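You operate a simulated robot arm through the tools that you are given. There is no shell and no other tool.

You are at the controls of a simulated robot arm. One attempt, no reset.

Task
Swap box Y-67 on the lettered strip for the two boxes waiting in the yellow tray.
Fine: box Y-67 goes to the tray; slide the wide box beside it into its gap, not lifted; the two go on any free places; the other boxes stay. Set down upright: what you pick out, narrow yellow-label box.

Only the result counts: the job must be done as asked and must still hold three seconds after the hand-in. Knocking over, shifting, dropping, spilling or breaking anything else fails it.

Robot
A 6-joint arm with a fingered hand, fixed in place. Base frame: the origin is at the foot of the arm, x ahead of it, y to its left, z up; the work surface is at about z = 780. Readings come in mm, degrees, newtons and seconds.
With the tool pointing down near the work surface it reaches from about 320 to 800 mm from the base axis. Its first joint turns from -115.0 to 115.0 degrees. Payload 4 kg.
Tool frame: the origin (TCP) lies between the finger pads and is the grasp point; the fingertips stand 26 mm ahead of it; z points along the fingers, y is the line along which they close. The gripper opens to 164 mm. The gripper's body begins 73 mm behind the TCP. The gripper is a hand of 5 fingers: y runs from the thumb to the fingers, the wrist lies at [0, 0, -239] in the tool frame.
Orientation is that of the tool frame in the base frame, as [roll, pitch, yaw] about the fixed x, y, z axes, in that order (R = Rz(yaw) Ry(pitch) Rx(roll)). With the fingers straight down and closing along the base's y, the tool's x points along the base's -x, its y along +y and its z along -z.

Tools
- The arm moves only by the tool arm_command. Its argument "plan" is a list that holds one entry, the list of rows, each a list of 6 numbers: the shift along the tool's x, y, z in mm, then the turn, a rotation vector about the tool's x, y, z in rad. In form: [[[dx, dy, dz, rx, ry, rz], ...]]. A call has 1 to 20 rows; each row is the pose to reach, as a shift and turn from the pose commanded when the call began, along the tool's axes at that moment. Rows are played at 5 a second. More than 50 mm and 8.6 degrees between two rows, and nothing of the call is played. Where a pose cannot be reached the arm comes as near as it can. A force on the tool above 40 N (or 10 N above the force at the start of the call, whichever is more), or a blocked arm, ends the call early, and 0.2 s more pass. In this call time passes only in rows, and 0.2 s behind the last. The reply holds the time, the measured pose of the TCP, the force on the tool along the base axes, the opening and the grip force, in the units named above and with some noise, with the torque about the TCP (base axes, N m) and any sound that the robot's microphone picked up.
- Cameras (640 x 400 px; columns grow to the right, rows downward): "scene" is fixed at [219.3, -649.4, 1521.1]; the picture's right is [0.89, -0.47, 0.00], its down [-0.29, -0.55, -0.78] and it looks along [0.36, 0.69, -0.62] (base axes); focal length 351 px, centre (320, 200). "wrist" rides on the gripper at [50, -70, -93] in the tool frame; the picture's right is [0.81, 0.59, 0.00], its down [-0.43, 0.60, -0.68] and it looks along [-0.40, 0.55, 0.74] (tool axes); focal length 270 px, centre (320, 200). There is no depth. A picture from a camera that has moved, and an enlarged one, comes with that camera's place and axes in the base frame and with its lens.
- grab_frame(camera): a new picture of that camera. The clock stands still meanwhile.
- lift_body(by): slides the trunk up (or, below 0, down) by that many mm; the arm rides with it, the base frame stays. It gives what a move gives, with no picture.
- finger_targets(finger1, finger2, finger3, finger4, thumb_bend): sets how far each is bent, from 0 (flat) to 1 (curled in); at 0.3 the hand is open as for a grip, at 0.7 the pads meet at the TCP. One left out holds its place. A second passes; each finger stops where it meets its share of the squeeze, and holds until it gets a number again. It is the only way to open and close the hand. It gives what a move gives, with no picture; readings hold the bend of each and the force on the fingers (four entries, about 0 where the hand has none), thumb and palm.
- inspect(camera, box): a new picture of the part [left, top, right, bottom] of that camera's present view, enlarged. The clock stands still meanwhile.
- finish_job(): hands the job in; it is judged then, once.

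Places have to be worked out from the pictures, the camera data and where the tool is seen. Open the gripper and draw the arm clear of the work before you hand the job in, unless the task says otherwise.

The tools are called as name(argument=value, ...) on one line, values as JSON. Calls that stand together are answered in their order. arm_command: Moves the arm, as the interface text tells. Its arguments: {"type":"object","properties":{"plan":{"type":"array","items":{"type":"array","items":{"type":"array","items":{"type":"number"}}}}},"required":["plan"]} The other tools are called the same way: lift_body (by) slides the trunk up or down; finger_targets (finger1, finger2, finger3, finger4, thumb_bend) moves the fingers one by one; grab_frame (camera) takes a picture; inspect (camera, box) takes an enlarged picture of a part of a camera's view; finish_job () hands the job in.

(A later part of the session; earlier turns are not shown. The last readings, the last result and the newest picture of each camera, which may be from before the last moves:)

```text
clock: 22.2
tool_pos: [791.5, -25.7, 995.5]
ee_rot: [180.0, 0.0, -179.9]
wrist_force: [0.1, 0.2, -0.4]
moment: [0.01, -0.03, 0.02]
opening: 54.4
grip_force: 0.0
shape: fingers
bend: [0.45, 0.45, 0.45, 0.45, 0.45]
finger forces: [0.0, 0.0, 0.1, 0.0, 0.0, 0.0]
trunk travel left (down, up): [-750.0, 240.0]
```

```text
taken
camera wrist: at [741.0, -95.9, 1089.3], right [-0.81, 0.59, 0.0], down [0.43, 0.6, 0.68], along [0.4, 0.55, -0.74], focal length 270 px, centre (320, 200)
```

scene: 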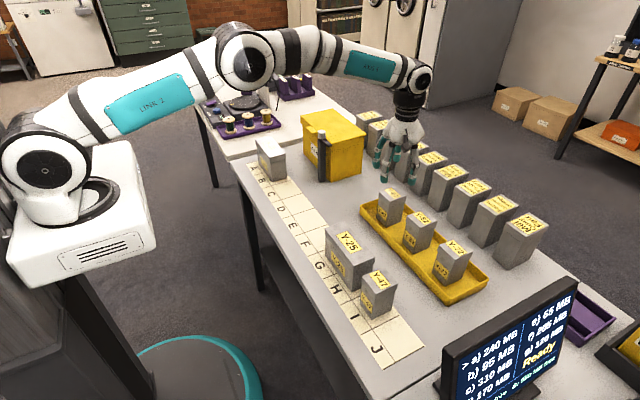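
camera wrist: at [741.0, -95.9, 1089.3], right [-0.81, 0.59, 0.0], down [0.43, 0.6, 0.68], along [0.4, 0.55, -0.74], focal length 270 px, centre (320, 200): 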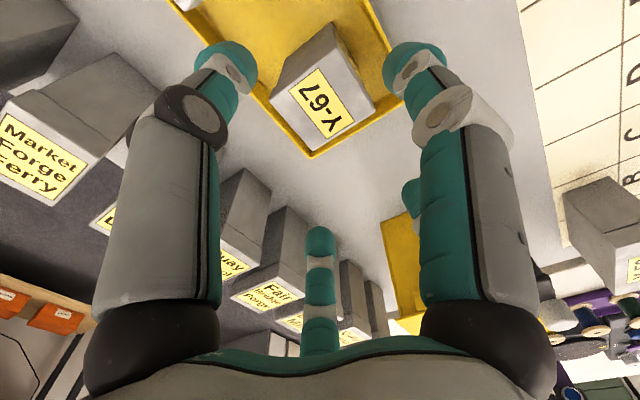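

Y-67 is in the tray. Next comes sliding Y-25: I'll straddle it across x with the thumb on its near side, hold it lightly and drag it +y. First I move above it while turning the hand 90° about its axis.

arm_command(plan=[[[18, -9, 0, 0, 0, 0.14], [36, -18, 0, 0, 0, 0.28], [54, -27, 0, 0, 0, 0.42], [72, -36, 0, 0, 0, 0.56], [90, -45, 0, 0, 0, 0.7], [108, -54, 0, 0, 0, 0.84], [126, -63, 0, 0, 0, 0.98], [144, -71, 0, 0, 0, 1.12], [162, -79, 0, 0, 0, 1.26], [182, -88, 0, 0, 0, 1.4], [204, -98, 0, 0, 0, 1.5], [216, -105, 0, 0, 0, 1.5708]]])

grab_frame(camera="scene")

grab_frame(camera="wrist")

```text
clock: 24.8
tool_pos: [575.6, -129.7, 992.8]
ee_rot: [179.9, 0.0, 89.9]
wrist_force: [-0.5, -0.1, 0.1]
moment: [0.0, 0.0, -0.02]
opening: 54.2
grip_force: 0.1
shape: fingers
bend: [0.45, 0.45, 0.45, 0.45, 0.45]
finger forces: [0.0, 0.0, 0.0, 0.0, 0.0, 0.0]
trunk travel left (down, up): [-750.0, 240.0]
```

```text
taken
```

scene: 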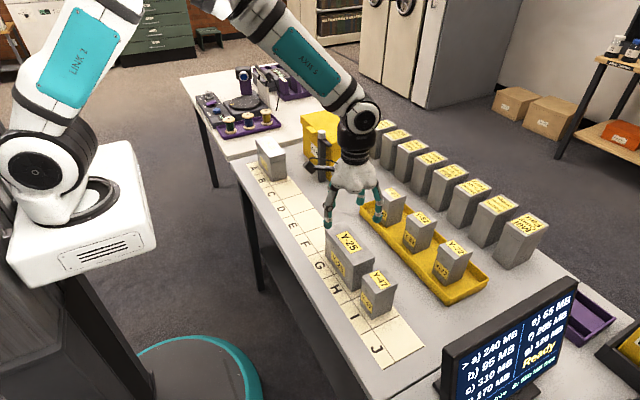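

```text
taken
camera wrist: at [505.6, -78.9, 1087.7], right [0.59, 0.81, 0.0], down [0.59, -0.43, 0.68], along [0.55, -0.4, -0.74], focal length 270 px, centre (320, 200)
```

wrist: 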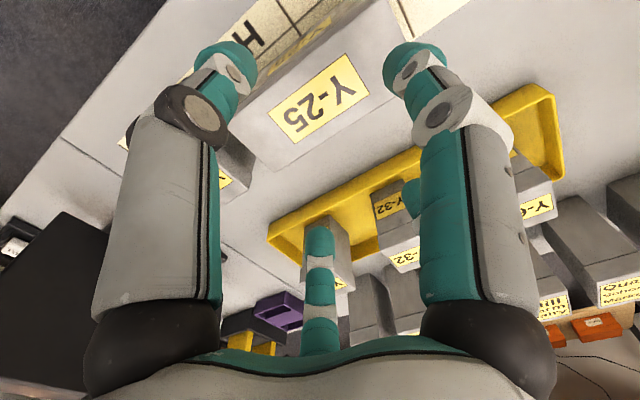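

I see Y-25's label near (571, −129), straight below the TCP. I'll open all the fingers to 0.3 and zoom for its edges and the gap to Y-47.

finger_targets(finger1=0.3, finger2=0.3, finger3=0.3, finger4=0.3, thumb_bend=0.3)

inspect(camera="wrist", box=[170, 0, 490, 200])

inspect(camera="scene", box=[300, 170, 420, 300])

```text
clock: 25.8
tool_pos: [577.5, -129.5, 993.7]
ee_rot: [-180.0, 0.0, 90.0]
wrist_force: [0.0, 0.7, -1.1]
moment: [0.01, 0.05, 0.02]
opening: 90.4
grip_force: 0.0
shape: fingers
bend: [0.3, 0.3, 0.3, 0.3, 0.3]
finger forces: [0.0, 0.1, 0.1, 0.0, 0.0, 0.0]
trunk travel left (down, up): [-750.0, 240.0]
```

```text
2.00 times, centred on (330, 100) of wrist
camera zoom: at [506.0, -78.9, 1087.6], right [0.59, 0.81, 0.0], down [0.6, -0.43, 0.68], along [0.55, -0.4, -0.74], focal length 541 px, centre (300, 400)
```

zoom: 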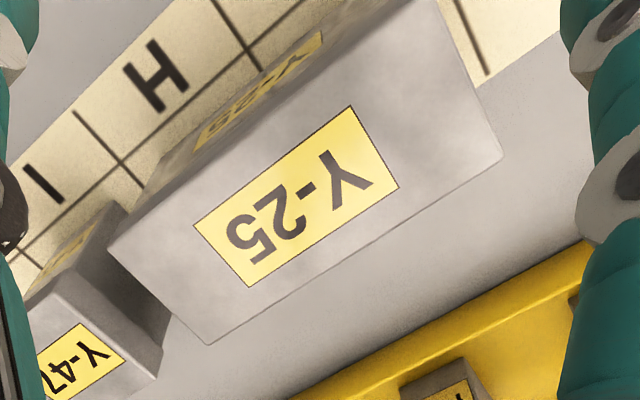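

```text
3.08 times, centred on (360, 235) of scene
camera zoom: at [219.3, -649.4, 1521.1], right [0.89, -0.47, 0.0], down [-0.29, -0.55, -0.78], along [0.36, 0.69, -0.62], focal length 1081 px, centre (197, 92)
```

zoom: 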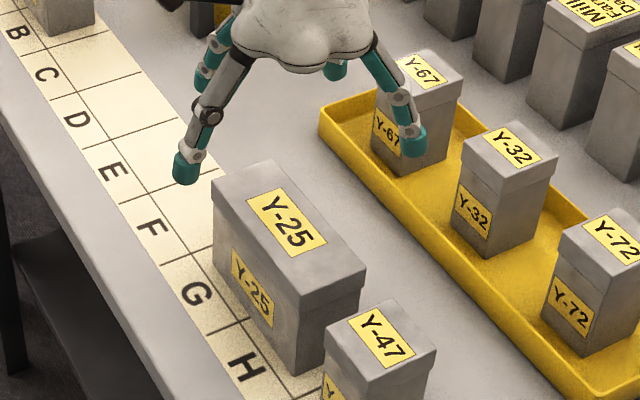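

Y-25's lid spans about x 542–605 and y −203 to −59, and Y-47's edge is at −240. The lateral fingers would hit in this orientation. So I'll turn back with the thumb toward −y: the thumb goes in the gap as the pusher and the side fingers guide.

arm_command(plan=[[[-3, 0, 0, 0, 0, -0.14], [-6, 0, 0, 0, 0, -0.28], [-9, 0, 0, 0, 0, -0.42], [-12, 0, 0, 0, 0, -0.56], [-15, -1, 0, 0, 0, -0.7], [-18, -1, 0, 0, 0, -0.84], [-20, -1, 0, 0, 0, -0.98], [-22, -1, 0, 0, 0, -1.12], [-24, -2, 0, 0, 0, -1.26], [-26, -2, 0, 0, 0, -1.4], [-28, -2, 0, 0, 0, -1.5], [-28, -2, 0, 0, 0, -1.5708]]])

finger_targets(finger1=0.3, finger2=0.25, finger3=0.25, finger4=0.3, thumb_bend=0.43)

grab_frame(camera="wrist")

inspect(camera="scene", box=[300, 150, 420, 300])

```text
clock: 28.4
tool_pos: [573.2, -159.4, 992.8]
ee_rot: [180.0, 0.1, 180.0]
wrist_force: [-1.1, 0.0, -0.9]
moment: [-0.02, -0.01, -0.02]
opening: 90.2
grip_force: 0.1
shape: fingers
bend: [0.3, 0.3, 0.3, 0.3, 0.3]
finger forces: [0.0, 0.0, 0.0, 0.0, 0.0, 0.1]
trunk travel left (down, up): [-750.0, 240.0]
```

```text
clock: 29.4
tool_pos: [574.1, -159.0, 992.8]
ee_rot: [-180.0, 0.0, -180.0]
wrist_force: [-1.2, 0.9, 0.3]
moment: [0.02, 0.01, 0.01]
opening: 77.9
grip_force: 0.1
shape: fingers
bend: [0.3, 0.25, 0.25, 0.3, 0.43]
finger forces: [0.0, 0.1, 0.1, 0.0, 0.0, 0.1]
trunk travel left (down, up): [-750.0, 240.0]
```

```text
taken
camera wrist: at [522.5, -228.9, 1086.4], right [-0.81, 0.59, 0.0], down [0.43, 0.6, 0.68], along [0.4, 0.55, -0.74], focal length 270 px, centre (320, 200)
```

wrist: 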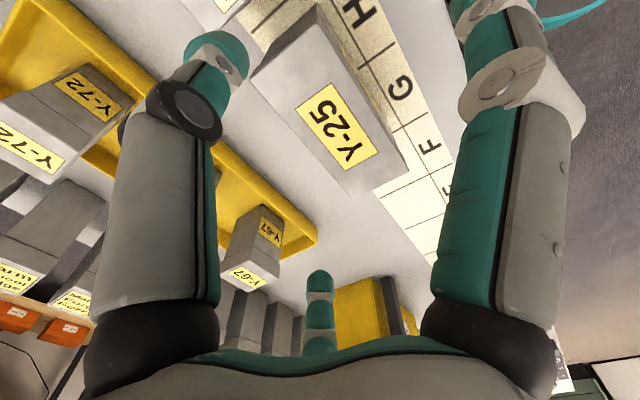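

```text
2.67 times, centred on (360, 225) of scene
camera zoom: at [219.3, -649.4, 1521.1], right [0.89, -0.47, 0.0], down [-0.29, -0.55, -0.78], along [0.36, 0.69, -0.62], focal length 937 px, centre (213, 133)
```

zoom: 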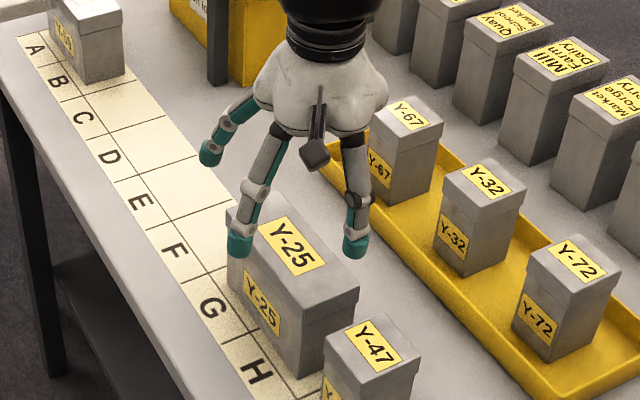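

The hand is at (573, −159) with thumb toward −y. I'll descend to TCP z ≈ 905 and verify the thumb over the Y-25/Y-47 gap.

arm_command(plan=[[[0, 1, 30, 0, 0, 0], [0, 2, 60, 0, 0, 0], [0, 2, 88, 0, 0, 0]]])

grab_frame(camera="wrist")

inspect(camera="scene", box=[310, 190, 410, 300])

```text
clock: 30.2
tool_pos: [574.3, -157.2, 905.9]
ee_rot: [179.9, 0.0, -179.8]
wrist_force: [-0.1, 0.1, -0.7]
moment: [0.0, 0.01, -0.01]
opening: 78.0
grip_force: 0.0
shape: fingers
bend: [0.3, 0.25, 0.25, 0.3, 0.43]
finger forces: [0.0, 0.0, 0.0, 0.0, 0.0, 0.1]
trunk travel left (down, up): [-750.0, 240.0]
```

```text
taken
camera wrist: at [522.6, -227.4, 998.9], right [-0.81, 0.59, 0.0], down [0.43, 0.6, 0.68], along [0.4, 0.55, -0.74], focal length 270 px, centre (320, 200)
```

wrist: 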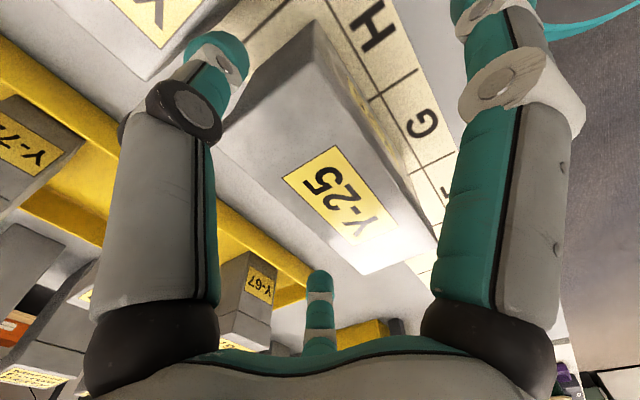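

```text
3.64 times, centred on (360, 245) of scene
camera zoom: at [219.3, -649.4, 1521.1], right [0.89, -0.47, 0.0], down [-0.29, -0.55, -0.78], along [0.36, 0.69, -0.62], focal length 1277 px, centre (174, 36)
```

zoom: 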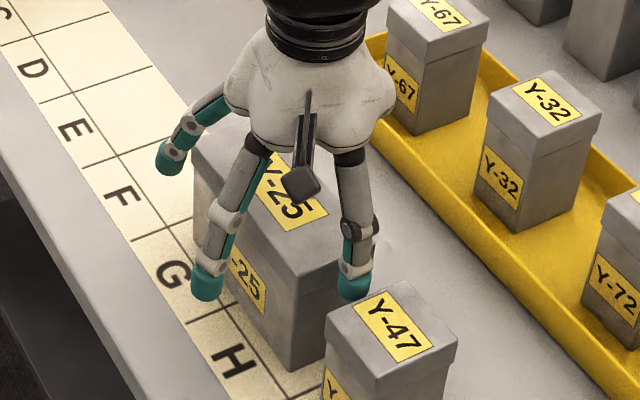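

The thumb is over the gap. I'll open fingers 2 and 3 a bit more for clearance past the lid sides, then descend to TCP z ≈ 852.

finger_targets(finger2=0.15, finger3=0.15)

arm_command(plan=[[[0, 0, 14, 0, 0, 0], [0, 0, 28, 0, 0, 0], [0, 0, 42, 0, 0, 0], [0, 0, 53, 0, 0, 0]]])

grab_frame(camera="wrist")

inspect(camera="scene", box=[310, 190, 410, 300])

```text
clock: 31.2
tool_pos: [573.2, -157.4, 906.1]
ee_rot: [-179.9, 0.0, 180.0]
wrist_force: [0.5, 0.2, -0.3]
moment: [0.0, 0.02, -0.02]
opening: 77.9
grip_force: 0.2
shape: fingers
bend: [0.3, 0.15, 0.15, 0.3, 0.43]
finger forces: [0.1, 0.0, 0.0, 0.1, 0.0, 0.1]
trunk travel left (down, up): [-750.0, 240.0]
```

```text
clock: 32.2
tool_pos: [572.7, -156.7, 853.3]
ee_rot: [180.0, 0.0, 179.9]
wrist_force: [0.3, 0.3, 0.1]
moment: [0.02, 0.02, 0.02]
opening: 78.0
grip_force: 0.1
shape: fingers
bend: [0.3, 0.15, 0.15, 0.3, 0.43]
finger forces: [0.1, 0.0, 0.0, 0.1, 0.0, 0.1]
trunk travel left (down, up): [-750.0, 240.0]
```

```text
taken
camera wrist: at [521.8, -226.9, 945.9], right [-0.81, 0.59, 0.0], down [0.43, 0.6, 0.68], along [0.4, 0.55, -0.74], focal length 270 px, centre (320, 200)
```

wrist: 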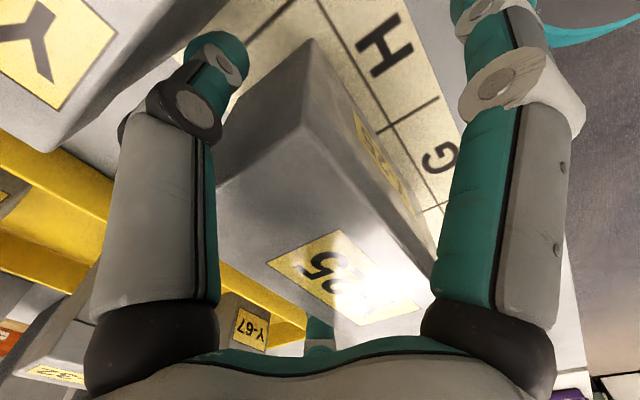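

```text
3.64 times, centred on (360, 245) of scene
camera zoom: at [219.3, -649.4, 1521.1], right [0.89, -0.47, 0.0], down [-0.29, -0.55, -0.78], along [0.36, 0.69, -0.62], focal length 1277 px, centre (174, 36)
```

zoom: 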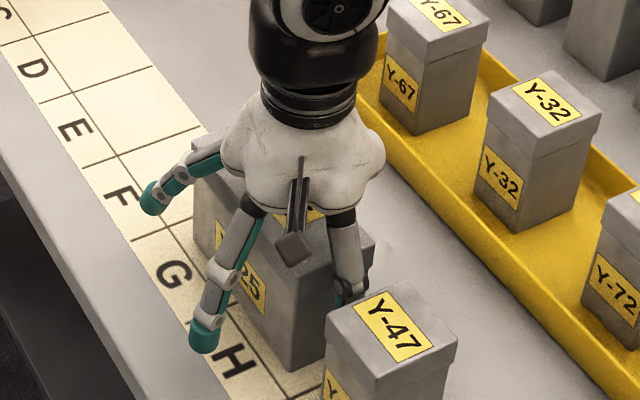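

Clear on all sides with no contact forces. I'll bring the side fingers and thumb close to the box.

finger_targets(finger1=0.5, finger4=0.5, thumb_bend=0.48)

grab_frame(camera="wrist")

```text
clock: 33.2
tool_pos: [573.2, -157.4, 852.2]
ee_rot: [179.9, 0.0, 180.0]
wrist_force: [0.6, -0.3, -0.3]
moment: [0.01, -0.01, 0.0]
opening: 45.4
grip_force: 0.0
shape: fingers
bend: [0.5, 0.15, 0.15, 0.5, 0.48]
finger forces: [0.0, 0.1, 0.0, 0.1, 0.0, 0.0]
trunk travel left (down, up): [-750.0, 240.0]
```

```text
taken
camera wrist: at [521.7, -226.9, 946.2], right [-0.81, 0.59, 0.0], down [0.43, 0.6, 0.68], along [0.4, 0.55, -0.74], focal length 270 px, centre (320, 200)
```

wrist: 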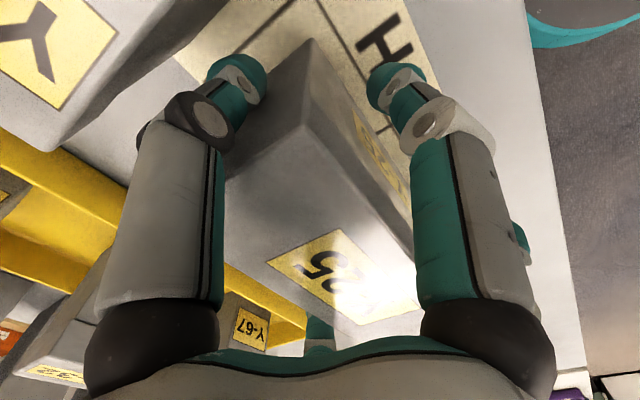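

Now I'll close the side fingers lightly onto the x faces and bring the thumb to the −y face.

finger_targets(finger1=0.57, finger4=0.57, thumb_bend=0.51)

grab_frame(camera="wrist")

```text
clock: 34.2
tool_pos: [573.2, -158.1, 852.5]
ee_rot: [-179.9, -0.1, -180.0]
wrist_force: [0.4, -1.0, 1.0]
moment: [-0.01, -0.04, 0.01]
opening: 37.1
grip_force: 1.6
shape: fingers
bend: [0.55, 0.15, 0.15, 0.55, 0.5]
finger forces: [0.5, 0.0, 0.0, 1.4, 1.5, 0.0]
trunk travel left (down, up): [-750.0, 240.0]
```

```text
taken
camera wrist: at [521.8, -227.0, 946.2], right [-0.81, 0.59, 0.0], down [0.43, 0.6, 0.68], along [0.4, 0.55, -0.74], focal length 270 px, centre (320, 200)
```

wrist: 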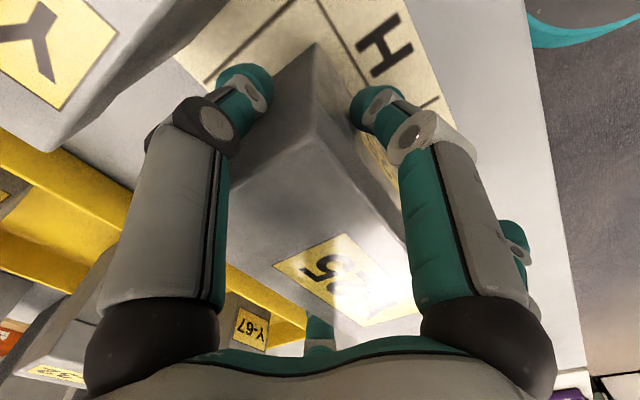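

All three are in light contact. I'll drag/push Y-25 along +y by about 88 mm at constant height, slowly.

arm_command(plan=[[[0, 4, 0, 0, 0, 0], [0, 10, 0, 0, 0, 0], [0, 16, 0, 0, 0, 0], [0, 22, 0, 0, 0, 0], [0, 28, 0, 0, 0, 0], [0, 34, 0, 0, 0, 0], [0, 40, 0, 0, 0, 0]]])

grab_frame(camera="wrist")

inspect(camera="scene", box=[300, 170, 400, 290])

```text
clock: 35.8
tool_pos: [573.0, -116.8, 851.8]
ee_rot: [-179.9, -0.1, -180.0]
wrist_force: [0.9, -2.4, 1.2]
moment: [-0.07, 0.0, 0.0]
opening: 36.6
grip_force: 2.3
shape: fingers
bend: [0.55, 0.15, 0.15, 0.55, 0.5]
finger forces: [0.6, 0.1, 0.0, 1.4, 2.1, 0.0]
trunk travel left (down, up): [-750.0, 240.0]
```

```text
taken
camera wrist: at [521.8, -186.9, 945.7], right [-0.81, 0.59, 0.0], down [0.43, 0.6, 0.68], along [0.4, 0.55, -0.74], focal length 270 px, centre (320, 200)
```

wrist: 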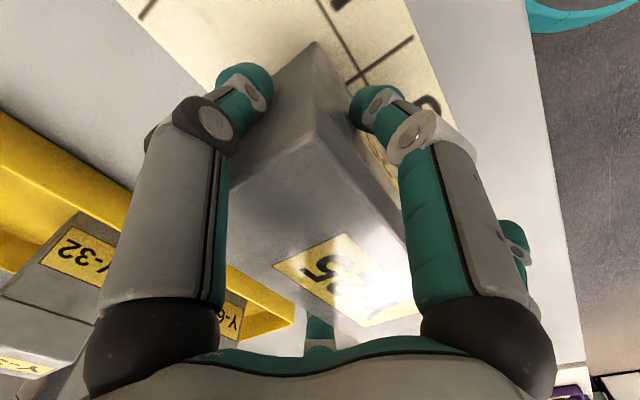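

```text
3.33 times, centred on (350, 230) of scene
camera zoom: at [219.3, -649.4, 1521.1], right [0.89, -0.47, 0.0], down [-0.29, -0.55, -0.78], along [0.36, 0.69, -0.62], focal length 1171 px, centre (220, 100)
```

zoom: 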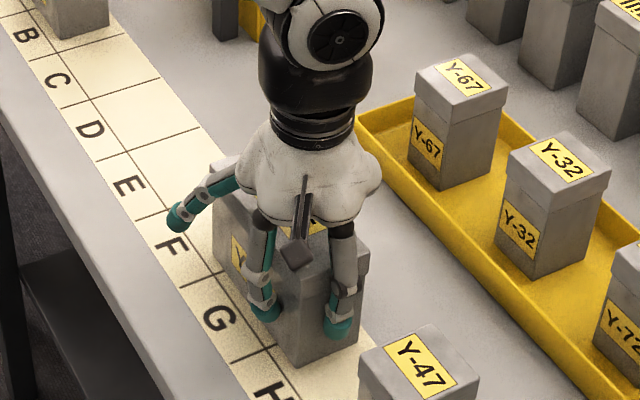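

The box follows squarely with only about 2 N of push. I'll continue another 50 mm.

arm_command(plan=[[[0, 6, 0, 0, 0, 0], [0, 12, 0, 0, 0, 0], [0, 18, 0, 0, 0, 0], [0, 24, 0, 0, 0, 0], [0, 30, 0, 0, 0, 0], [0, 36, 0, 0, 0, 0], [0, 42, 0, 0, 0, 0], [0, 47, 0, 0, 0, 0], [0, 50, 0, 0, 0, 0]]])

inspect(camera="wrist", box=[200, 0, 460, 200])

inspect(camera="scene", box=[290, 170, 390, 290])

```text
clock: 37.8
tool_pos: [572.4, -68.5, 852.2]
ee_rot: [-179.9, 0.0, 180.0]
wrist_force: [0.1, -1.6, 0.0]
moment: [-0.07, 0.03, 0.04]
opening: 37.2
grip_force: 1.6
shape: fingers
bend: [0.55, 0.15, 0.15, 0.55, 0.5]
finger forces: [0.9, 0.0, 0.0, 1.1, 1.7, 0.0]
trunk travel left (down, up): [-750.0, 240.0]
```

```text
2.00 times, centred on (330, 100) of wrist
camera zoom: at [521.8, -138.1, 945.9], right [-0.81, 0.59, 0.0], down [0.43, 0.6, 0.68], along [0.4, 0.55, -0.74], focal length 541 px, centre (300, 400)
```

zoom: 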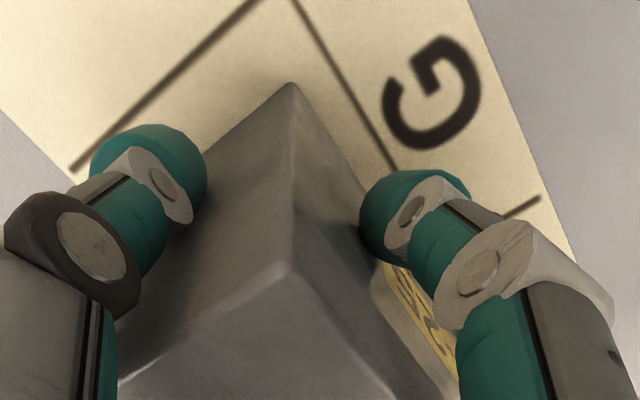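

```text
3.33 times, centred on (340, 230) of scene
camera zoom: at [219.3, -649.4, 1521.1], right [0.89, -0.47, 0.0], down [-0.29, -0.55, -0.78], along [0.36, 0.69, -0.62], focal length 1171 px, centre (253, 100)
```

zoom: 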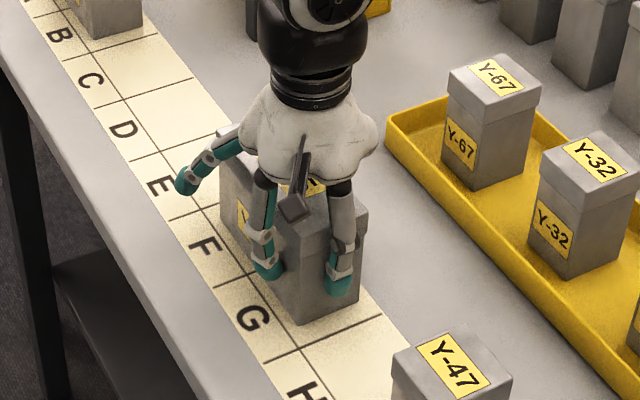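

Y-25's −y face is at about −111 and the G/H line at −130, so it sits centred over F–G within about 2 mm. I'll release and rise.

finger_targets(finger1=0.4, finger4=0.4, thumb_bend=0.42)

arm_command(plan=[[[0, 0, -15, 0, 0, 0], [0, 0, -40, 0, 0, 0], [0, 0, -75, 0, 0, 0], [0, 0, -110, 0, 0, 0], [0, 0, -145, 0, 0, 0]]])

grab_frame(camera="scene")

inspect(camera="scene", box=[270, 180, 410, 320])

```text
clock: 38.8
tool_pos: [573.6, -68.5, 851.7]
ee_rot: [180.0, 0.0, 179.9]
wrist_force: [0.0, -0.1, 0.6]
moment: [-0.04, 0.0, -0.02]
opening: 64.2
grip_force: 0.0
shape: fingers
bend: [0.4, 0.15, 0.15, 0.4, 0.42]
finger forces: [0.1, 0.1, 0.0, 0.0, 0.1, 0.0]
trunk travel left (down, up): [-750.0, 240.0]
```

```text
clock: 40.0
tool_pos: [575.5, -66.9, 996.1]
ee_rot: [-180.0, 0.1, 179.9]
wrist_force: [-0.4, 0.2, -0.7]
moment: [-0.01, 0.0, -0.01]
opening: 64.3
grip_force: 0.0
shape: fingers
bend: [0.4, 0.15, 0.15, 0.4, 0.42]
finger forces: [0.0, 0.1, 0.0, 0.0, 0.0, 0.0]
trunk travel left (down, up): [-750.0, 240.0]
```

```text
taken
```

scene: 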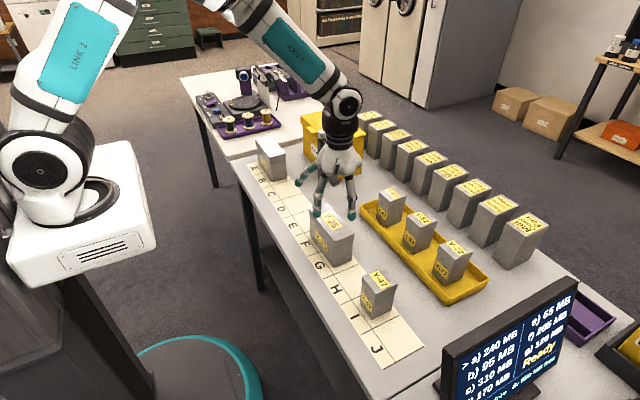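

```text
2.86 times, centred on (340, 250) of scene
camera zoom: at [219.3, -649.4, 1521.1], right [0.89, -0.47, 0.0], down [-0.29, -0.55, -0.78], along [0.36, 0.69, -0.62], focal length 1004 px, centre (263, 57)
```

zoom: 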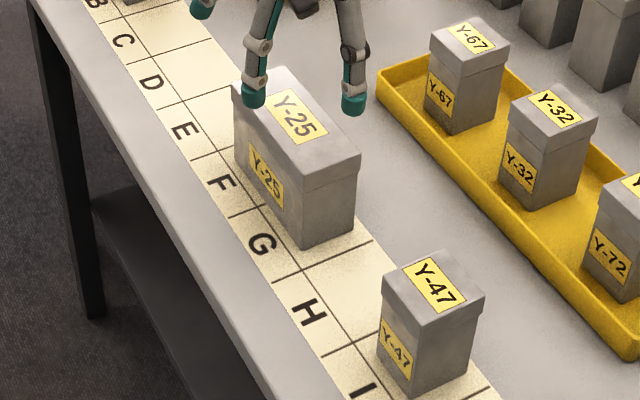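

Y-25 now stands squarely on F–G with the lid on. Next is Y-32: I'll move over it at height (about (798, −148)) and see what the arm can reach there.

arm_command(plan=[[[-25, -9, 0, 0, 0, 0], [-55, -19, 0, 0, 0, 0], [-85, -30, 0, 0, 0, 0], [-115, -41, 0, 0, 0, 0], [-145, -52, 0, 0, 0, 0], [-175, -62, 0, 0, 0, 0], [-205, -73, 0, 0, 0, 0], [-224, -80, 0, 0, 0, 0]]])

finger_targets(finger1=0.4, finger2=0.4, finger3=0.4, finger4=0.4, thumb_bend=0.4)

grab_frame(camera="wrist")

inspect(camera="wrist", box=[180, 0, 436, 160])

```text
clock: 41.8
tool_pos: [797.4, -148.5, 995.8]
ee_rot: [179.9, -0.1, -180.0]
wrist_force: [-1.0, 1.2, 0.0]
moment: [-0.01, 0.02, -0.02]
opening: 64.5
grip_force: 0.1
shape: fingers
bend: [0.4, 0.15, 0.15, 0.4, 0.42]
finger forces: [0.0, 0.0, 0.0, 0.0, 0.0, 0.1]
trunk travel left (down, up): [-750.0, 240.0]
```

```text
clock: 42.8
tool_pos: [796.2, -148.6, 996.4]
ee_rot: [180.0, -0.1, 180.0]
wrist_force: [0.1, 0.4, -0.7]
moment: [-0.02, 0.01, 0.03]
opening: 66.9
grip_force: 0.0
shape: fingers
bend: [0.4, 0.4, 0.4, 0.4, 0.4]
finger forces: [0.0, 0.1, 0.1, 0.0, 0.1, 0.0]
trunk travel left (down, up): [-750.0, 240.0]
```

```text
taken
camera wrist: at [744.9, -218.0, 1090.1], right [-0.81, 0.59, 0.0], down [0.43, 0.6, 0.68], along [0.4, 0.55, -0.74], focal length 270 px, centre (320, 200)
```

wrist: 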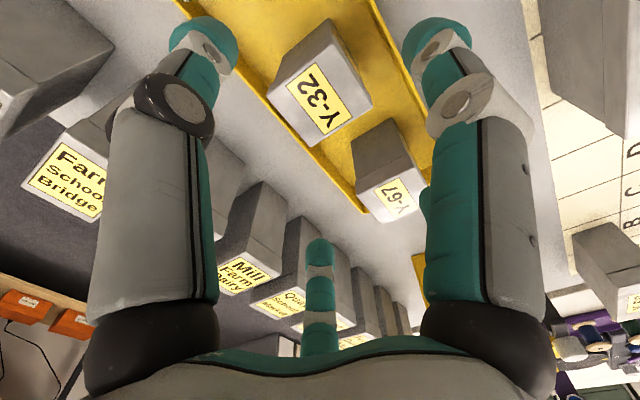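

```text
2.50 times, centred on (308, 80) of wrist
camera zoom: at [744.9, -218.0, 1090.1], right [-0.81, 0.59, 0.0], down [0.43, 0.6, 0.68], along [0.4, 0.55, -0.74], focal length 676 px, centre (350, 500)
```

zoom: 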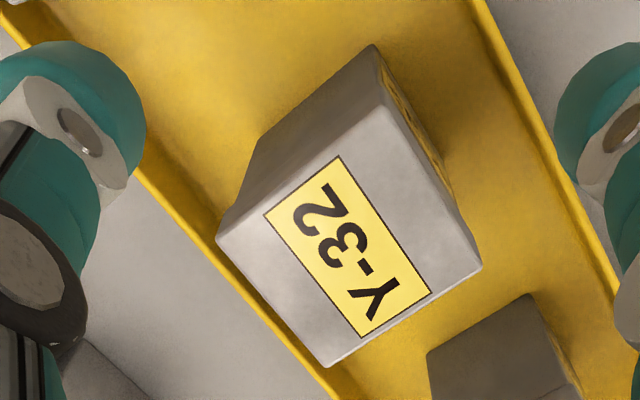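

Y-32's lid spans x 764–825 and y −176 to −122, so its centre is about (794, −149) and it isn't rotated. I'll descend to grip height, TCP z ≈ 856.

arm_command(plan=[[[1, -1, 30, 0, 0, 0], [1, -1, 60, 0, 0, 0], [1, -1, 85, 0, 0, 0], [1, -1, 105, 0, 0, 0], [1, -1, 125, 0, 0, 0], [1, -1, 140, 0, 0, 0]]])

grab_frame(camera="wrist")

inspect(camera="scene", box=[370, 170, 490, 290])

```text
clock: 44.2
tool_pos: [795.8, -147.9, 858.3]
ee_rot: [180.0, 0.2, -180.0]
wrist_force: [0.4, -0.3, -0.4]
moment: [0.01, 0.04, 0.03]
opening: 66.7
grip_force: 0.1
shape: fingers
bend: [0.4, 0.4, 0.4, 0.4, 0.4]
finger forces: [0.0, 0.0, 0.0, 0.1, 0.0, 0.1]
trunk travel left (down, up): [-750.0, 240.0]
```

```text
taken
camera wrist: at [744.6, -217.9, 952.0], right [-0.81, 0.59, 0.0], down [0.43, 0.6, 0.68], along [0.4, 0.55, -0.74], focal length 270 px, centre (320, 200)
```

wrist: 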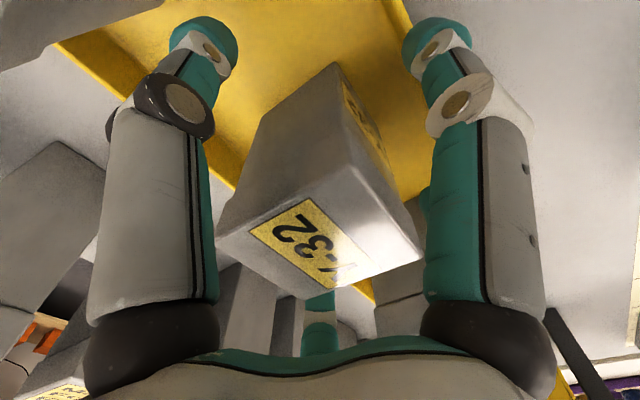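

```text
3.33 times, centred on (430, 230) of scene
camera zoom: at [219.3, -649.4, 1521.1], right [0.89, -0.47, 0.0], down [-0.29, -0.55, -0.78], along [0.36, 0.69, -0.62], focal length 1171 px, centre (-47, 100)
```

zoom: 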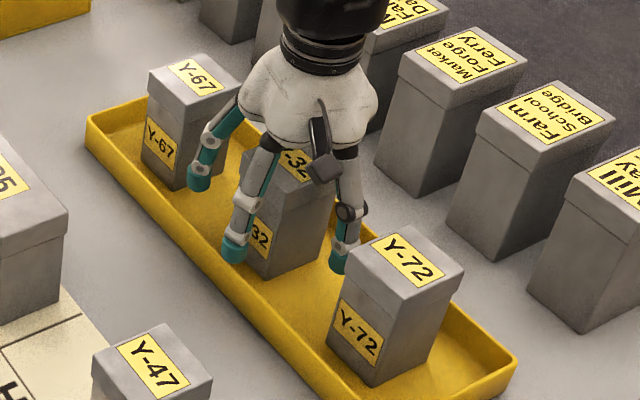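

The hand is well placed around Y-32, clear of Y-72 and Y-67. I'll bring the fingers in, then close.

finger_targets(finger1=0.52, finger2=0.5, finger3=0.5, finger4=0.52, thumb_bend=0.54)

finger_targets(finger1=0.7, finger2=0.7, finger3=0.7, finger4=0.7, thumb_bend=0.7)

grab_frame(camera="wrist")

```text
clock: 45.2
tool_pos: [795.1, -148.6, 858.4]
ee_rot: [179.9, 0.0, -180.0]
wrist_force: [-0.9, 0.4, -0.4]
moment: [-0.01, 0.02, 0.02]
opening: 35.4
grip_force: 0.1
shape: fingers
bend: [0.52, 0.5, 0.5, 0.52, 0.54]
finger forces: [0.0, 0.0, 0.1, 0.0, 0.0, 0.1]
trunk travel left (down, up): [-750.0, 240.0]
```

```text
clock: 46.2
tool_pos: [795.4, -147.8, 858.5]
ee_rot: [-179.9, 0.1, -179.9]
wrist_force: [1.2, -1.1, 1.8]
moment: [-0.01, -0.02, -0.01]
opening: 26.6
grip_force: 26.0
shape: fingers
bend: [0.57, 0.56, 0.56, 0.57, 0.61]
finger forces: [8.5, 8.6, 8.7, 8.5, 16.7, 0.1]
trunk travel left (down, up): [-750.0, 240.0]
```

```text
taken
camera wrist: at [744.1, -218.1, 952.5], right [-0.81, 0.59, 0.0], down [0.43, 0.6, 0.68], along [0.4, 0.55, -0.74], focal length 270 px, centre (320, 200)
```

wrist: 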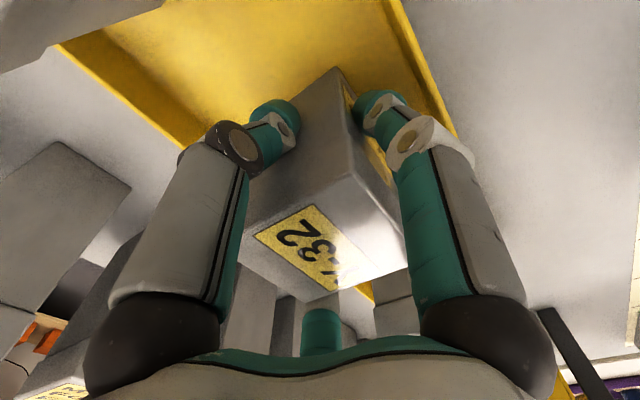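

Firm symmetric grip. I'll lift Y-32 straight up.

arm_command(plan=[[[0, 0, -6, 0, 0, 0], [0, 0, -15, 0, 0, 0], [0, 0, -30, 0, 0, 0], [0, 0, -50, 0, 0, 0], [0, 0, -70, 0, 0, 0], [0, 0, -90, 0, 0, 0], [0, 0, -110, 0, 0, 0], [0, 0, -125, 0, 0, 0], [0, 0, -130, 0, 0, 0]]])

grab_frame(camera="scene")

```text
clock: 48.2
tool_pos: [794.9, -147.2, 988.5]
ee_rot: [180.0, 0.0, -180.0]
wrist_force: [0.5, -0.1, -1.9]
moment: [-0.01, 0.03, 0.02]
opening: 26.4
grip_force: 25.7
shape: fingers
bend: [0.57, 0.56, 0.56, 0.57, 0.61]
finger forces: [8.4, 8.9, 8.9, 8.5, 16.0, 0.0]
trunk travel left (down, up): [-750.0, 240.0]
```

```text
taken
```

scene: 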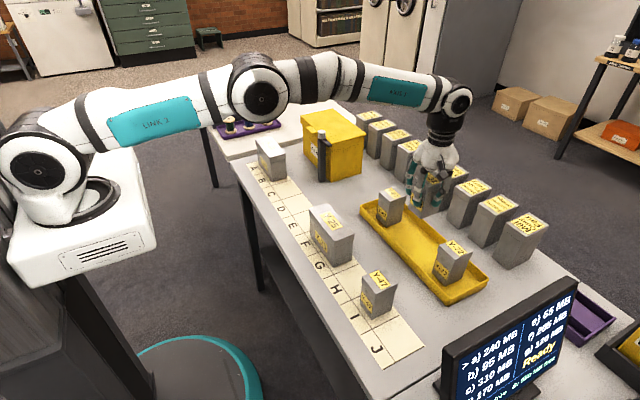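

Y-32 hangs level at 988. I'll carry it over to place E, near (574, 98).

arm_command(plan=[[[10, 11, 0, 0, 0, 0], [28, 31, 0, 0, 0, 0], [48, 54, 0, 0, 0, 0], [68, 76, 0, 0, 0, 0], [88, 98, 0, 0, 0, 0], [108, 121, 0, 0, 0, 0], [128, 143, 0, 0, 0, 0], [148, 165, 0, 0, 0, 0], [168, 188, 0, 0, 0, 0], [188, 210, 0, 0, 0, 0], [204, 228, 0, 0, 0, 0], [216, 241, 0, 0, 0, 0], [220.5, 246.5, 0, 0, 0, 0]]])

grab_frame(camera="wrist")

inspect(camera="scene", box=[250, 130, 400, 270])

```text
clock: 51.0
tool_pos: [576.3, 99.6, 985.9]
ee_rot: [-180.0, 0.1, -180.0]
wrist_force: [-0.6, -0.4, -2.3]
moment: [0.02, 0.02, -0.04]
opening: 26.4
grip_force: 25.1
shape: fingers
bend: [0.57, 0.56, 0.56, 0.58, 0.61]
finger forces: [8.3, 8.7, 8.6, 8.5, 15.9, 0.0]
trunk travel left (down, up): [-750.0, 240.0]
```

```text
taken
camera wrist: at [524.5, 29.5, 1080.5], right [-0.81, 0.59, 0.0], down [0.43, 0.6, 0.68], along [0.4, 0.55, -0.74], focal length 270 px, centre (320, 200)
```

wrist: 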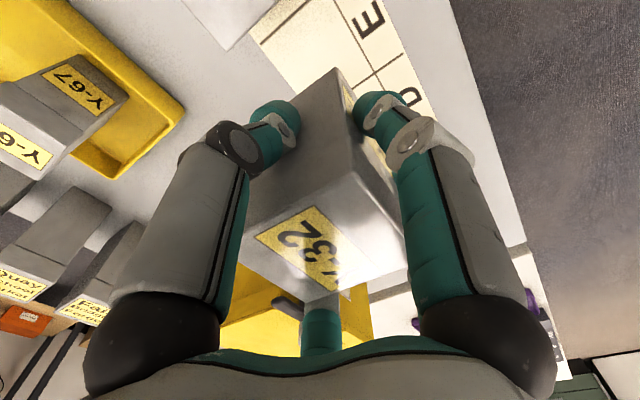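

```text
2.86 times, centred on (325, 200) of scene
camera zoom: at [219.3, -649.4, 1521.1], right [0.89, -0.47, 0.0], down [-0.29, -0.55, -0.78], along [0.36, 0.69, -0.62], focal length 1004 px, centre (306, 200)
```

zoom: 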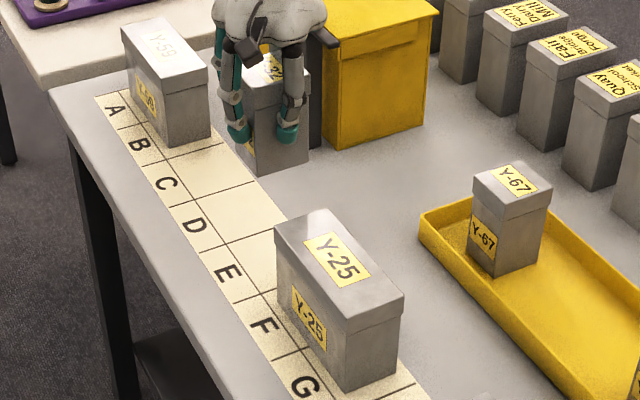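

The box centre is around (574, 98.5), in the middle of E and 37 mm from Y-25's lid. I'll lower to just above the surface.

arm_command(plan=[[[0, 0, 20, 0, 0, 0], [0, 0, 45, 0, 0, 0], [0, 0, 70, 0, 0, 0], [0, 0, 92, 0, 0, 0], [0, 0, 110, 0, 0, 0], [0, 0, 122, 0, 0, 0], [0, 0, 129, 0, 0, 0]]])

inspect(camera="scene", box=[270, 150, 390, 260])

grab_frame(camera="wrist")

```text
clock: 52.6
tool_pos: [576.3, 97.9, 857.0]
ee_rot: [-180.0, 0.0, -180.0]
wrist_force: [0.0, -0.2, -3.0]
moment: [-0.02, 0.0, 0.01]
opening: 26.0
grip_force: 24.9
shape: fingers
bend: [0.57, 0.56, 0.56, 0.58, 0.61]
finger forces: [8.4, 8.5, 8.6, 8.4, 15.7, 0.0]
trunk travel left (down, up): [-750.0, 240.0]
```

```text
3.64 times, centred on (330, 205) of scene
camera zoom: at [219.3, -649.4, 1521.1], right [0.89, -0.47, 0.0], down [-0.29, -0.55, -0.78], along [0.36, 0.69, -0.62], focal length 1277 px, centre (284, 182)
```

zoom: 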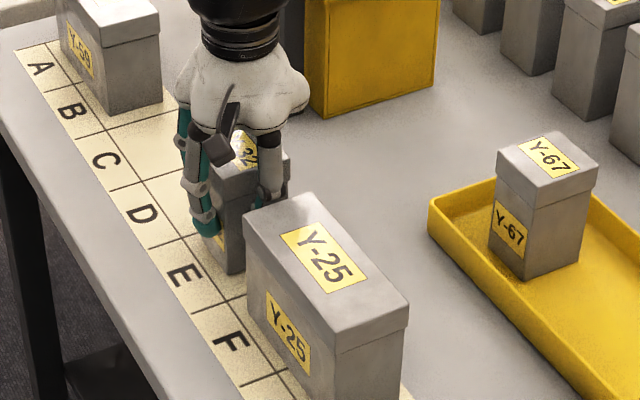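

```text
taken
camera wrist: at [525.1, 28.9, 951.7], right [-0.81, 0.59, 0.0], down [0.43, 0.6, 0.68], along [0.4, 0.55, -0.74], focal length 270 px, centre (320, 200)
```

wrist: 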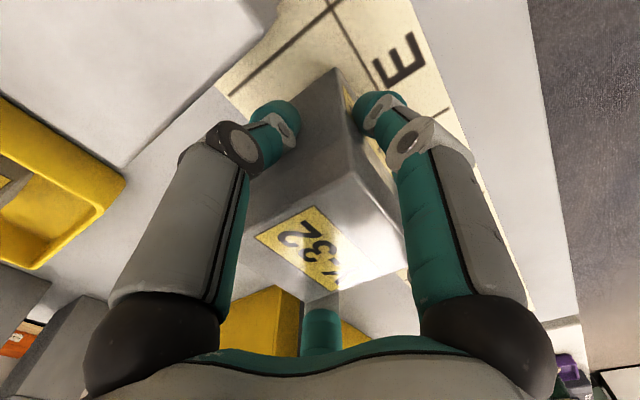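

I'm a few mm above the strip, so I'll lower in small steps watching for contact.

arm_command(plan=[[[0, 0, 1.2, 0, 0, 0], [0, 0, 2.4, 0, 0, 0]]])

arm_command(plan=[[[0, 0, 0.8, 0, 0, 0], [0, 0, 1.5, 0, 0, 0]]])

```text
clock: 53.2
tool_pos: [577.1, 100.5, 856.2]
ee_rot: [-179.9, 0.0, -179.9]
wrist_force: [-0.3, 0.5, -2.6]
moment: [0.01, -0.03, 0.0]
opening: 26.2
grip_force: 25.0
shape: fingers
bend: [0.57, 0.56, 0.56, 0.58, 0.61]
finger forces: [8.5, 8.7, 8.7, 8.4, 15.8, 0.0]
trunk travel left (down, up): [-750.0, 240.0]
```

```text
clock: 53.8
tool_pos: [577.6, 98.7, 855.4]
ee_rot: [-179.9, 0.0, 180.0]
wrist_force: [-0.3, -0.1, -2.2]
moment: [0.0, -0.03, 0.03]
opening: 26.0
grip_force: 25.2
shape: fingers
bend: [0.57, 0.56, 0.56, 0.58, 0.61]
finger forces: [8.5, 8.6, 8.7, 8.4, 15.8, 0.1]
trunk travel left (down, up): [-750.0, 240.0]
```

No contact so far. I'll keep lowering in 1.5 mm steps.

arm_command(plan=[[[0, 0, 0.8, 0, 0, 0], [0, 0, 1.5, 0, 0, 0]]])

arm_command(plan=[[[0, 0, 0.6, 0, 0, 0], [0, 0, 1.2, 0, 0, 0]]])

```text
clock: 54.4
tool_pos: [575.3, 97.1, 854.7]
ee_rot: [-180.0, 0.0, -179.9]
wrist_force: [0.4, -1.9, 3.7]
moment: [0.05, 0.01, 0.04]
opening: 26.2
grip_force: 25.4
shape: fingers
bend: [0.57, 0.56, 0.56, 0.58, 0.61]
finger forces: [8.5, 8.2, 8.4, 8.5, 16.7, 0.0]
trunk travel left (down, up): [-750.0, 240.0]
```

```text
clock: 55.0
tool_pos: [575.6, 98.1, 853.6]
ee_rot: [-180.0, 0.1, -179.9]
wrist_force: [0.9, -3.8, 16.1]
moment: [0.0, -0.02, 0.01]
opening: 26.2
grip_force: 26.0
shape: fingers
bend: [0.57, 0.56, 0.56, 0.58, 0.61]
finger forces: [8.7, 8.6, 8.4, 9.2, 17.7, 0.1]
trunk travel left (down, up): [-750.0, 240.0]
```

It's firmly down at about 16 N. I'll ease up 1 mm, then open fingers 1–4 more and the thumb only slightly because Y-25 is behind it.

arm_command(plan=[[[0, 0, -1, 0, 0, 0]]])

finger_targets(finger1=0.45, finger2=0.45, finger3=0.45, finger4=0.45, thumb_bend=0.54)

grab_frame(camera="wrist")

```text
clock: 55.4
tool_pos: [576.1, 97.9, 853.6]
ee_rot: [179.9, 0.2, -180.0]
wrist_force: [2.2, -3.5, 12.9]
moment: [0.0, -0.1, 0.02]
opening: 25.8
grip_force: 26.7
shape: fingers
bend: [0.57, 0.56, 0.56, 0.57, 0.61]
finger forces: [8.4, 8.5, 8.5, 9.8, 17.6, 0.1]
trunk travel left (down, up): [-750.0, 240.0]
```

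```text
clock: 56.4
tool_pos: [575.7, 99.5, 853.2]
ee_rot: [180.0, 0.0, 180.0]
wrist_force: [0.1, 0.1, -0.2]
moment: [0.0, 0.03, 0.02]
opening: 45.2
grip_force: 0.0
shape: fingers
bend: [0.45, 0.45, 0.45, 0.45, 0.54]
finger forces: [0.0, 0.0, 0.0, 0.0, 0.1, 0.0]
trunk travel left (down, up): [-750.0, 240.0]
```

```text
taken
camera wrist: at [524.0, 29.1, 946.5], right [-0.81, 0.59, 0.0], down [0.43, 0.6, 0.68], along [0.4, 0.55, -0.74], focal length 270 px, centre (320, 200)
```

wrist: 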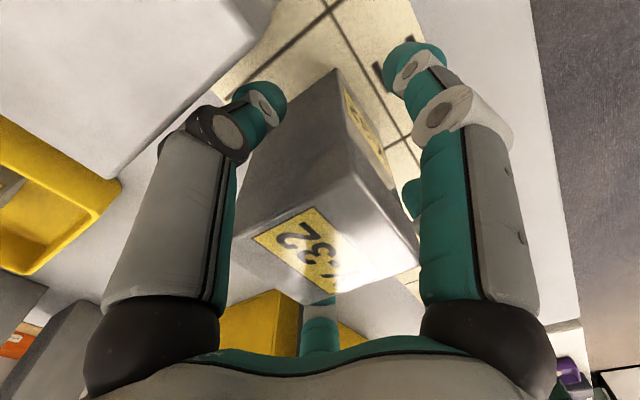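

Y-32 is standing free in E with the thumb clear on both sides. I'll rise straight up.

arm_command(plan=[[[0, 0, -8, 0, 0, 0], [0, 0, -20, 0, 0, 0], [0, 0, -40, 0, 0, 0], [0, 0, -70, 0, 0, 0], [0, 0, -100, 0, 0, 0], [0, 0, -145, 0, 0, 0]]])

grab_frame(camera="wrist")

inspect(camera="scene", box=[250, 130, 420, 290])

```text
clock: 57.8
tool_pos: [576.0, 99.7, 1000.3]
ee_rot: [179.9, 0.0, -179.9]
wrist_force: [-0.9, -0.1, -0.2]
moment: [-0.01, 0.0, 0.03]
opening: 45.5
grip_force: 0.0
shape: fingers
bend: [0.45, 0.45, 0.45, 0.45, 0.54]
finger forces: [0.0, 0.0, 0.1, 0.1, 0.0, 0.0]
trunk travel left (down, up): [-750.0, 240.0]
```

```text
taken
camera wrist: at [524.0, 29.9, 1093.9], right [-0.81, 0.59, 0.0], down [0.43, 0.6, 0.68], along [0.4, 0.55, -0.74], focal length 270 px, centre (320, 200)
```

wrist: 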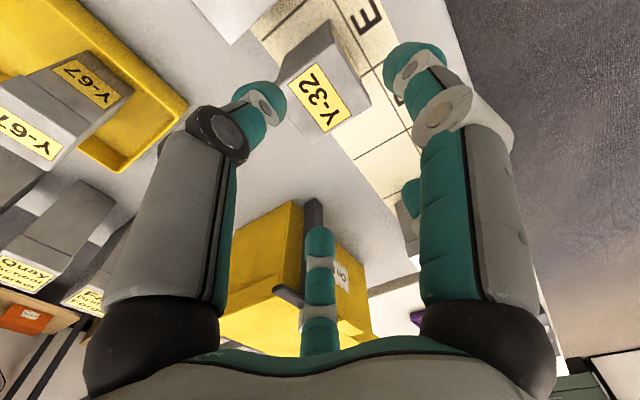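

```text
2.50 times, centred on (335, 210) of scene
camera zoom: at [219.3, -649.4, 1521.1], right [0.89, -0.47, 0.0], down [-0.29, -0.55, -0.78], along [0.36, 0.69, -0.62], focal length 878 px, centre (282, 175)
```

zoom: 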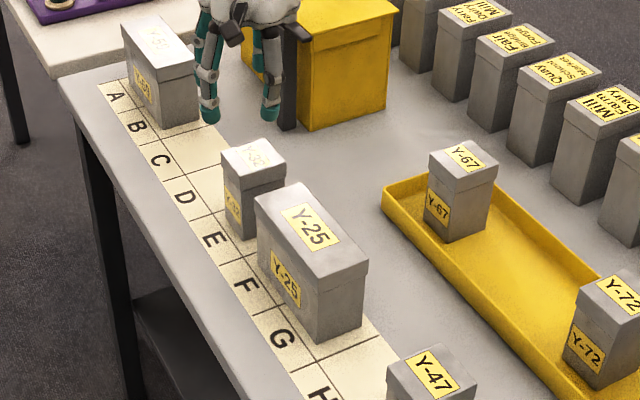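

Y-32 stands upright in E. Next I'll move over Y-72, around (795, −273), keeping the height.

arm_command(plan=[[[-15, -25, 0, 0, 0, 0], [-35, -59, 0, 0, 0, 0], [-55, -93, 0, 0, 0, 0], [-75, -127, 0, 0, 0, 0], [-95, -161, 0, 0, 0, 0], [-115, -194, 0, 0, 0, 0], [-135, -228, 0, 0, 0, 0], [-155, -262, 0, 0, 0, 0], [-175, -296, 0, 0, 0, 0], [-195, -330, 0, 0, 0, 0], [-210, -355, 0, 0, 0, 0], [-220, -372, 0, 0, 0, 0]]])

finger_targets(finger1=0.4, finger2=0.4, finger3=0.4, finger4=0.4, thumb_bend=0.4)

grab_frame(camera="wrist")

inspect(camera="wrist", box=[180, 0, 436, 160])

grab_frame(camera="scene")

```text
clock: 60.4
tool_pos: [773.9, -263.6, 994.9]
ee_rot: [-179.9, 0.1, -179.9]
wrist_force: [0.3, -0.5, 0.0]
moment: [-0.03, 0.02, 0.03]
opening: 45.0
grip_force: 0.2
shape: fingers
bend: [0.45, 0.45, 0.45, 0.45, 0.54]
finger forces: [0.0, 0.1, 0.0, 0.0, 0.0, 0.0]
out of reach, approached as far as the arm can: row 11, 12
trunk travel left (down, up): [-750.0, 240.0]
```

```text
clock: 61.4
tool_pos: [773.5, -262.5, 994.4]
ee_rot: [-179.9, 0.2, -180.0]
wrist_force: [-0.5, -0.1, 0.2]
moment: [0.03, -0.02, 0.02]
opening: 66.8
grip_force: 0.1
shape: fingers
bend: [0.4, 0.4, 0.4, 0.4, 0.4]
finger forces: [0.1, 0.0, 0.0, 0.0, 0.0, 0.0]
trunk travel left (down, up): [-750.0, 240.0]
```

```text
taken
camera wrist: at [720.6, -332.0, 1088.7], right [-0.81, 0.59, 0.0], down [0.43, 0.6, 0.68], along [0.4, 0.55, -0.74], focal length 270 px, centre (320, 200)
```

wrist: 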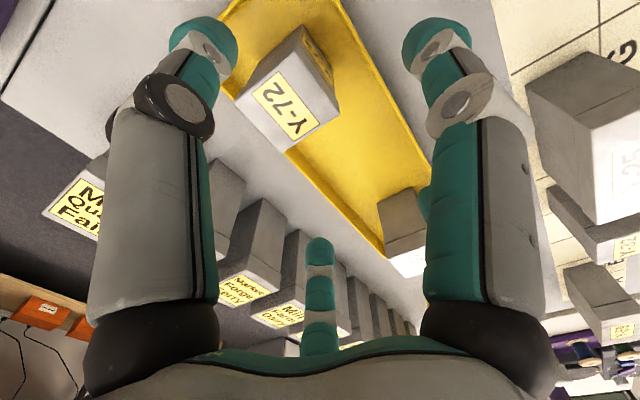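

```text
2.50 times, centred on (308, 80) of wrist
camera zoom: at [720.6, -332.0, 1088.7], right [-0.81, 0.59, 0.0], down [0.43, 0.6, 0.68], along [0.4, 0.55, -0.74], focal length 676 px, centre (350, 500)
```

zoom: 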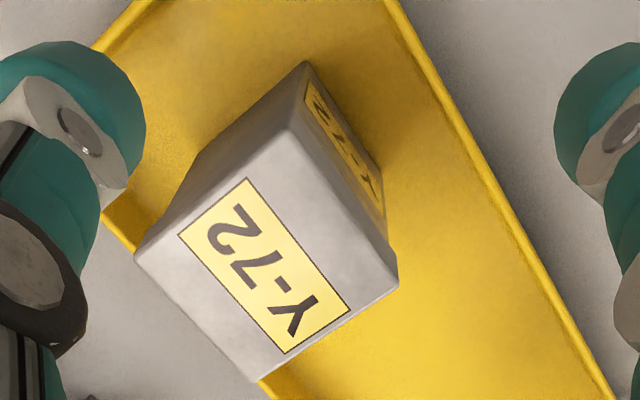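

```text
taken
```

scene: 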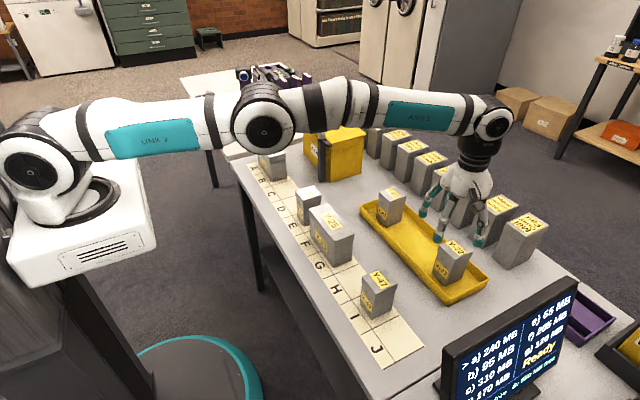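

The straight-down pose runs out of reach at a radius of about 817 mm, and Y-72's centre is near (793.5, −274), about 840 mm out. A small outward tilt of about 9° will cover that; first I back off a little to see where the commanded pose stands.

arm_command(plan=[[[20, 0, 0, 0, 0, 0], [40, 0, 0, 0, 0, 0]]])

```text
clock: 62.0
tool_pos: [732.3, -262.6, 994.7]
ee_rot: [180.0, 0.0, -180.0]
wrist_force: [-0.4, -0.2, -0.6]
moment: [0.01, -0.01, -0.02]
opening: 66.7
grip_force: 0.2
shape: fingers
bend: [0.4, 0.4, 0.4, 0.4, 0.4]
finger forces: [0.0, 0.0, 0.0, 0.0, 0.1, 0.0]
trunk travel left (down, up): [-750.0, 240.0]
```

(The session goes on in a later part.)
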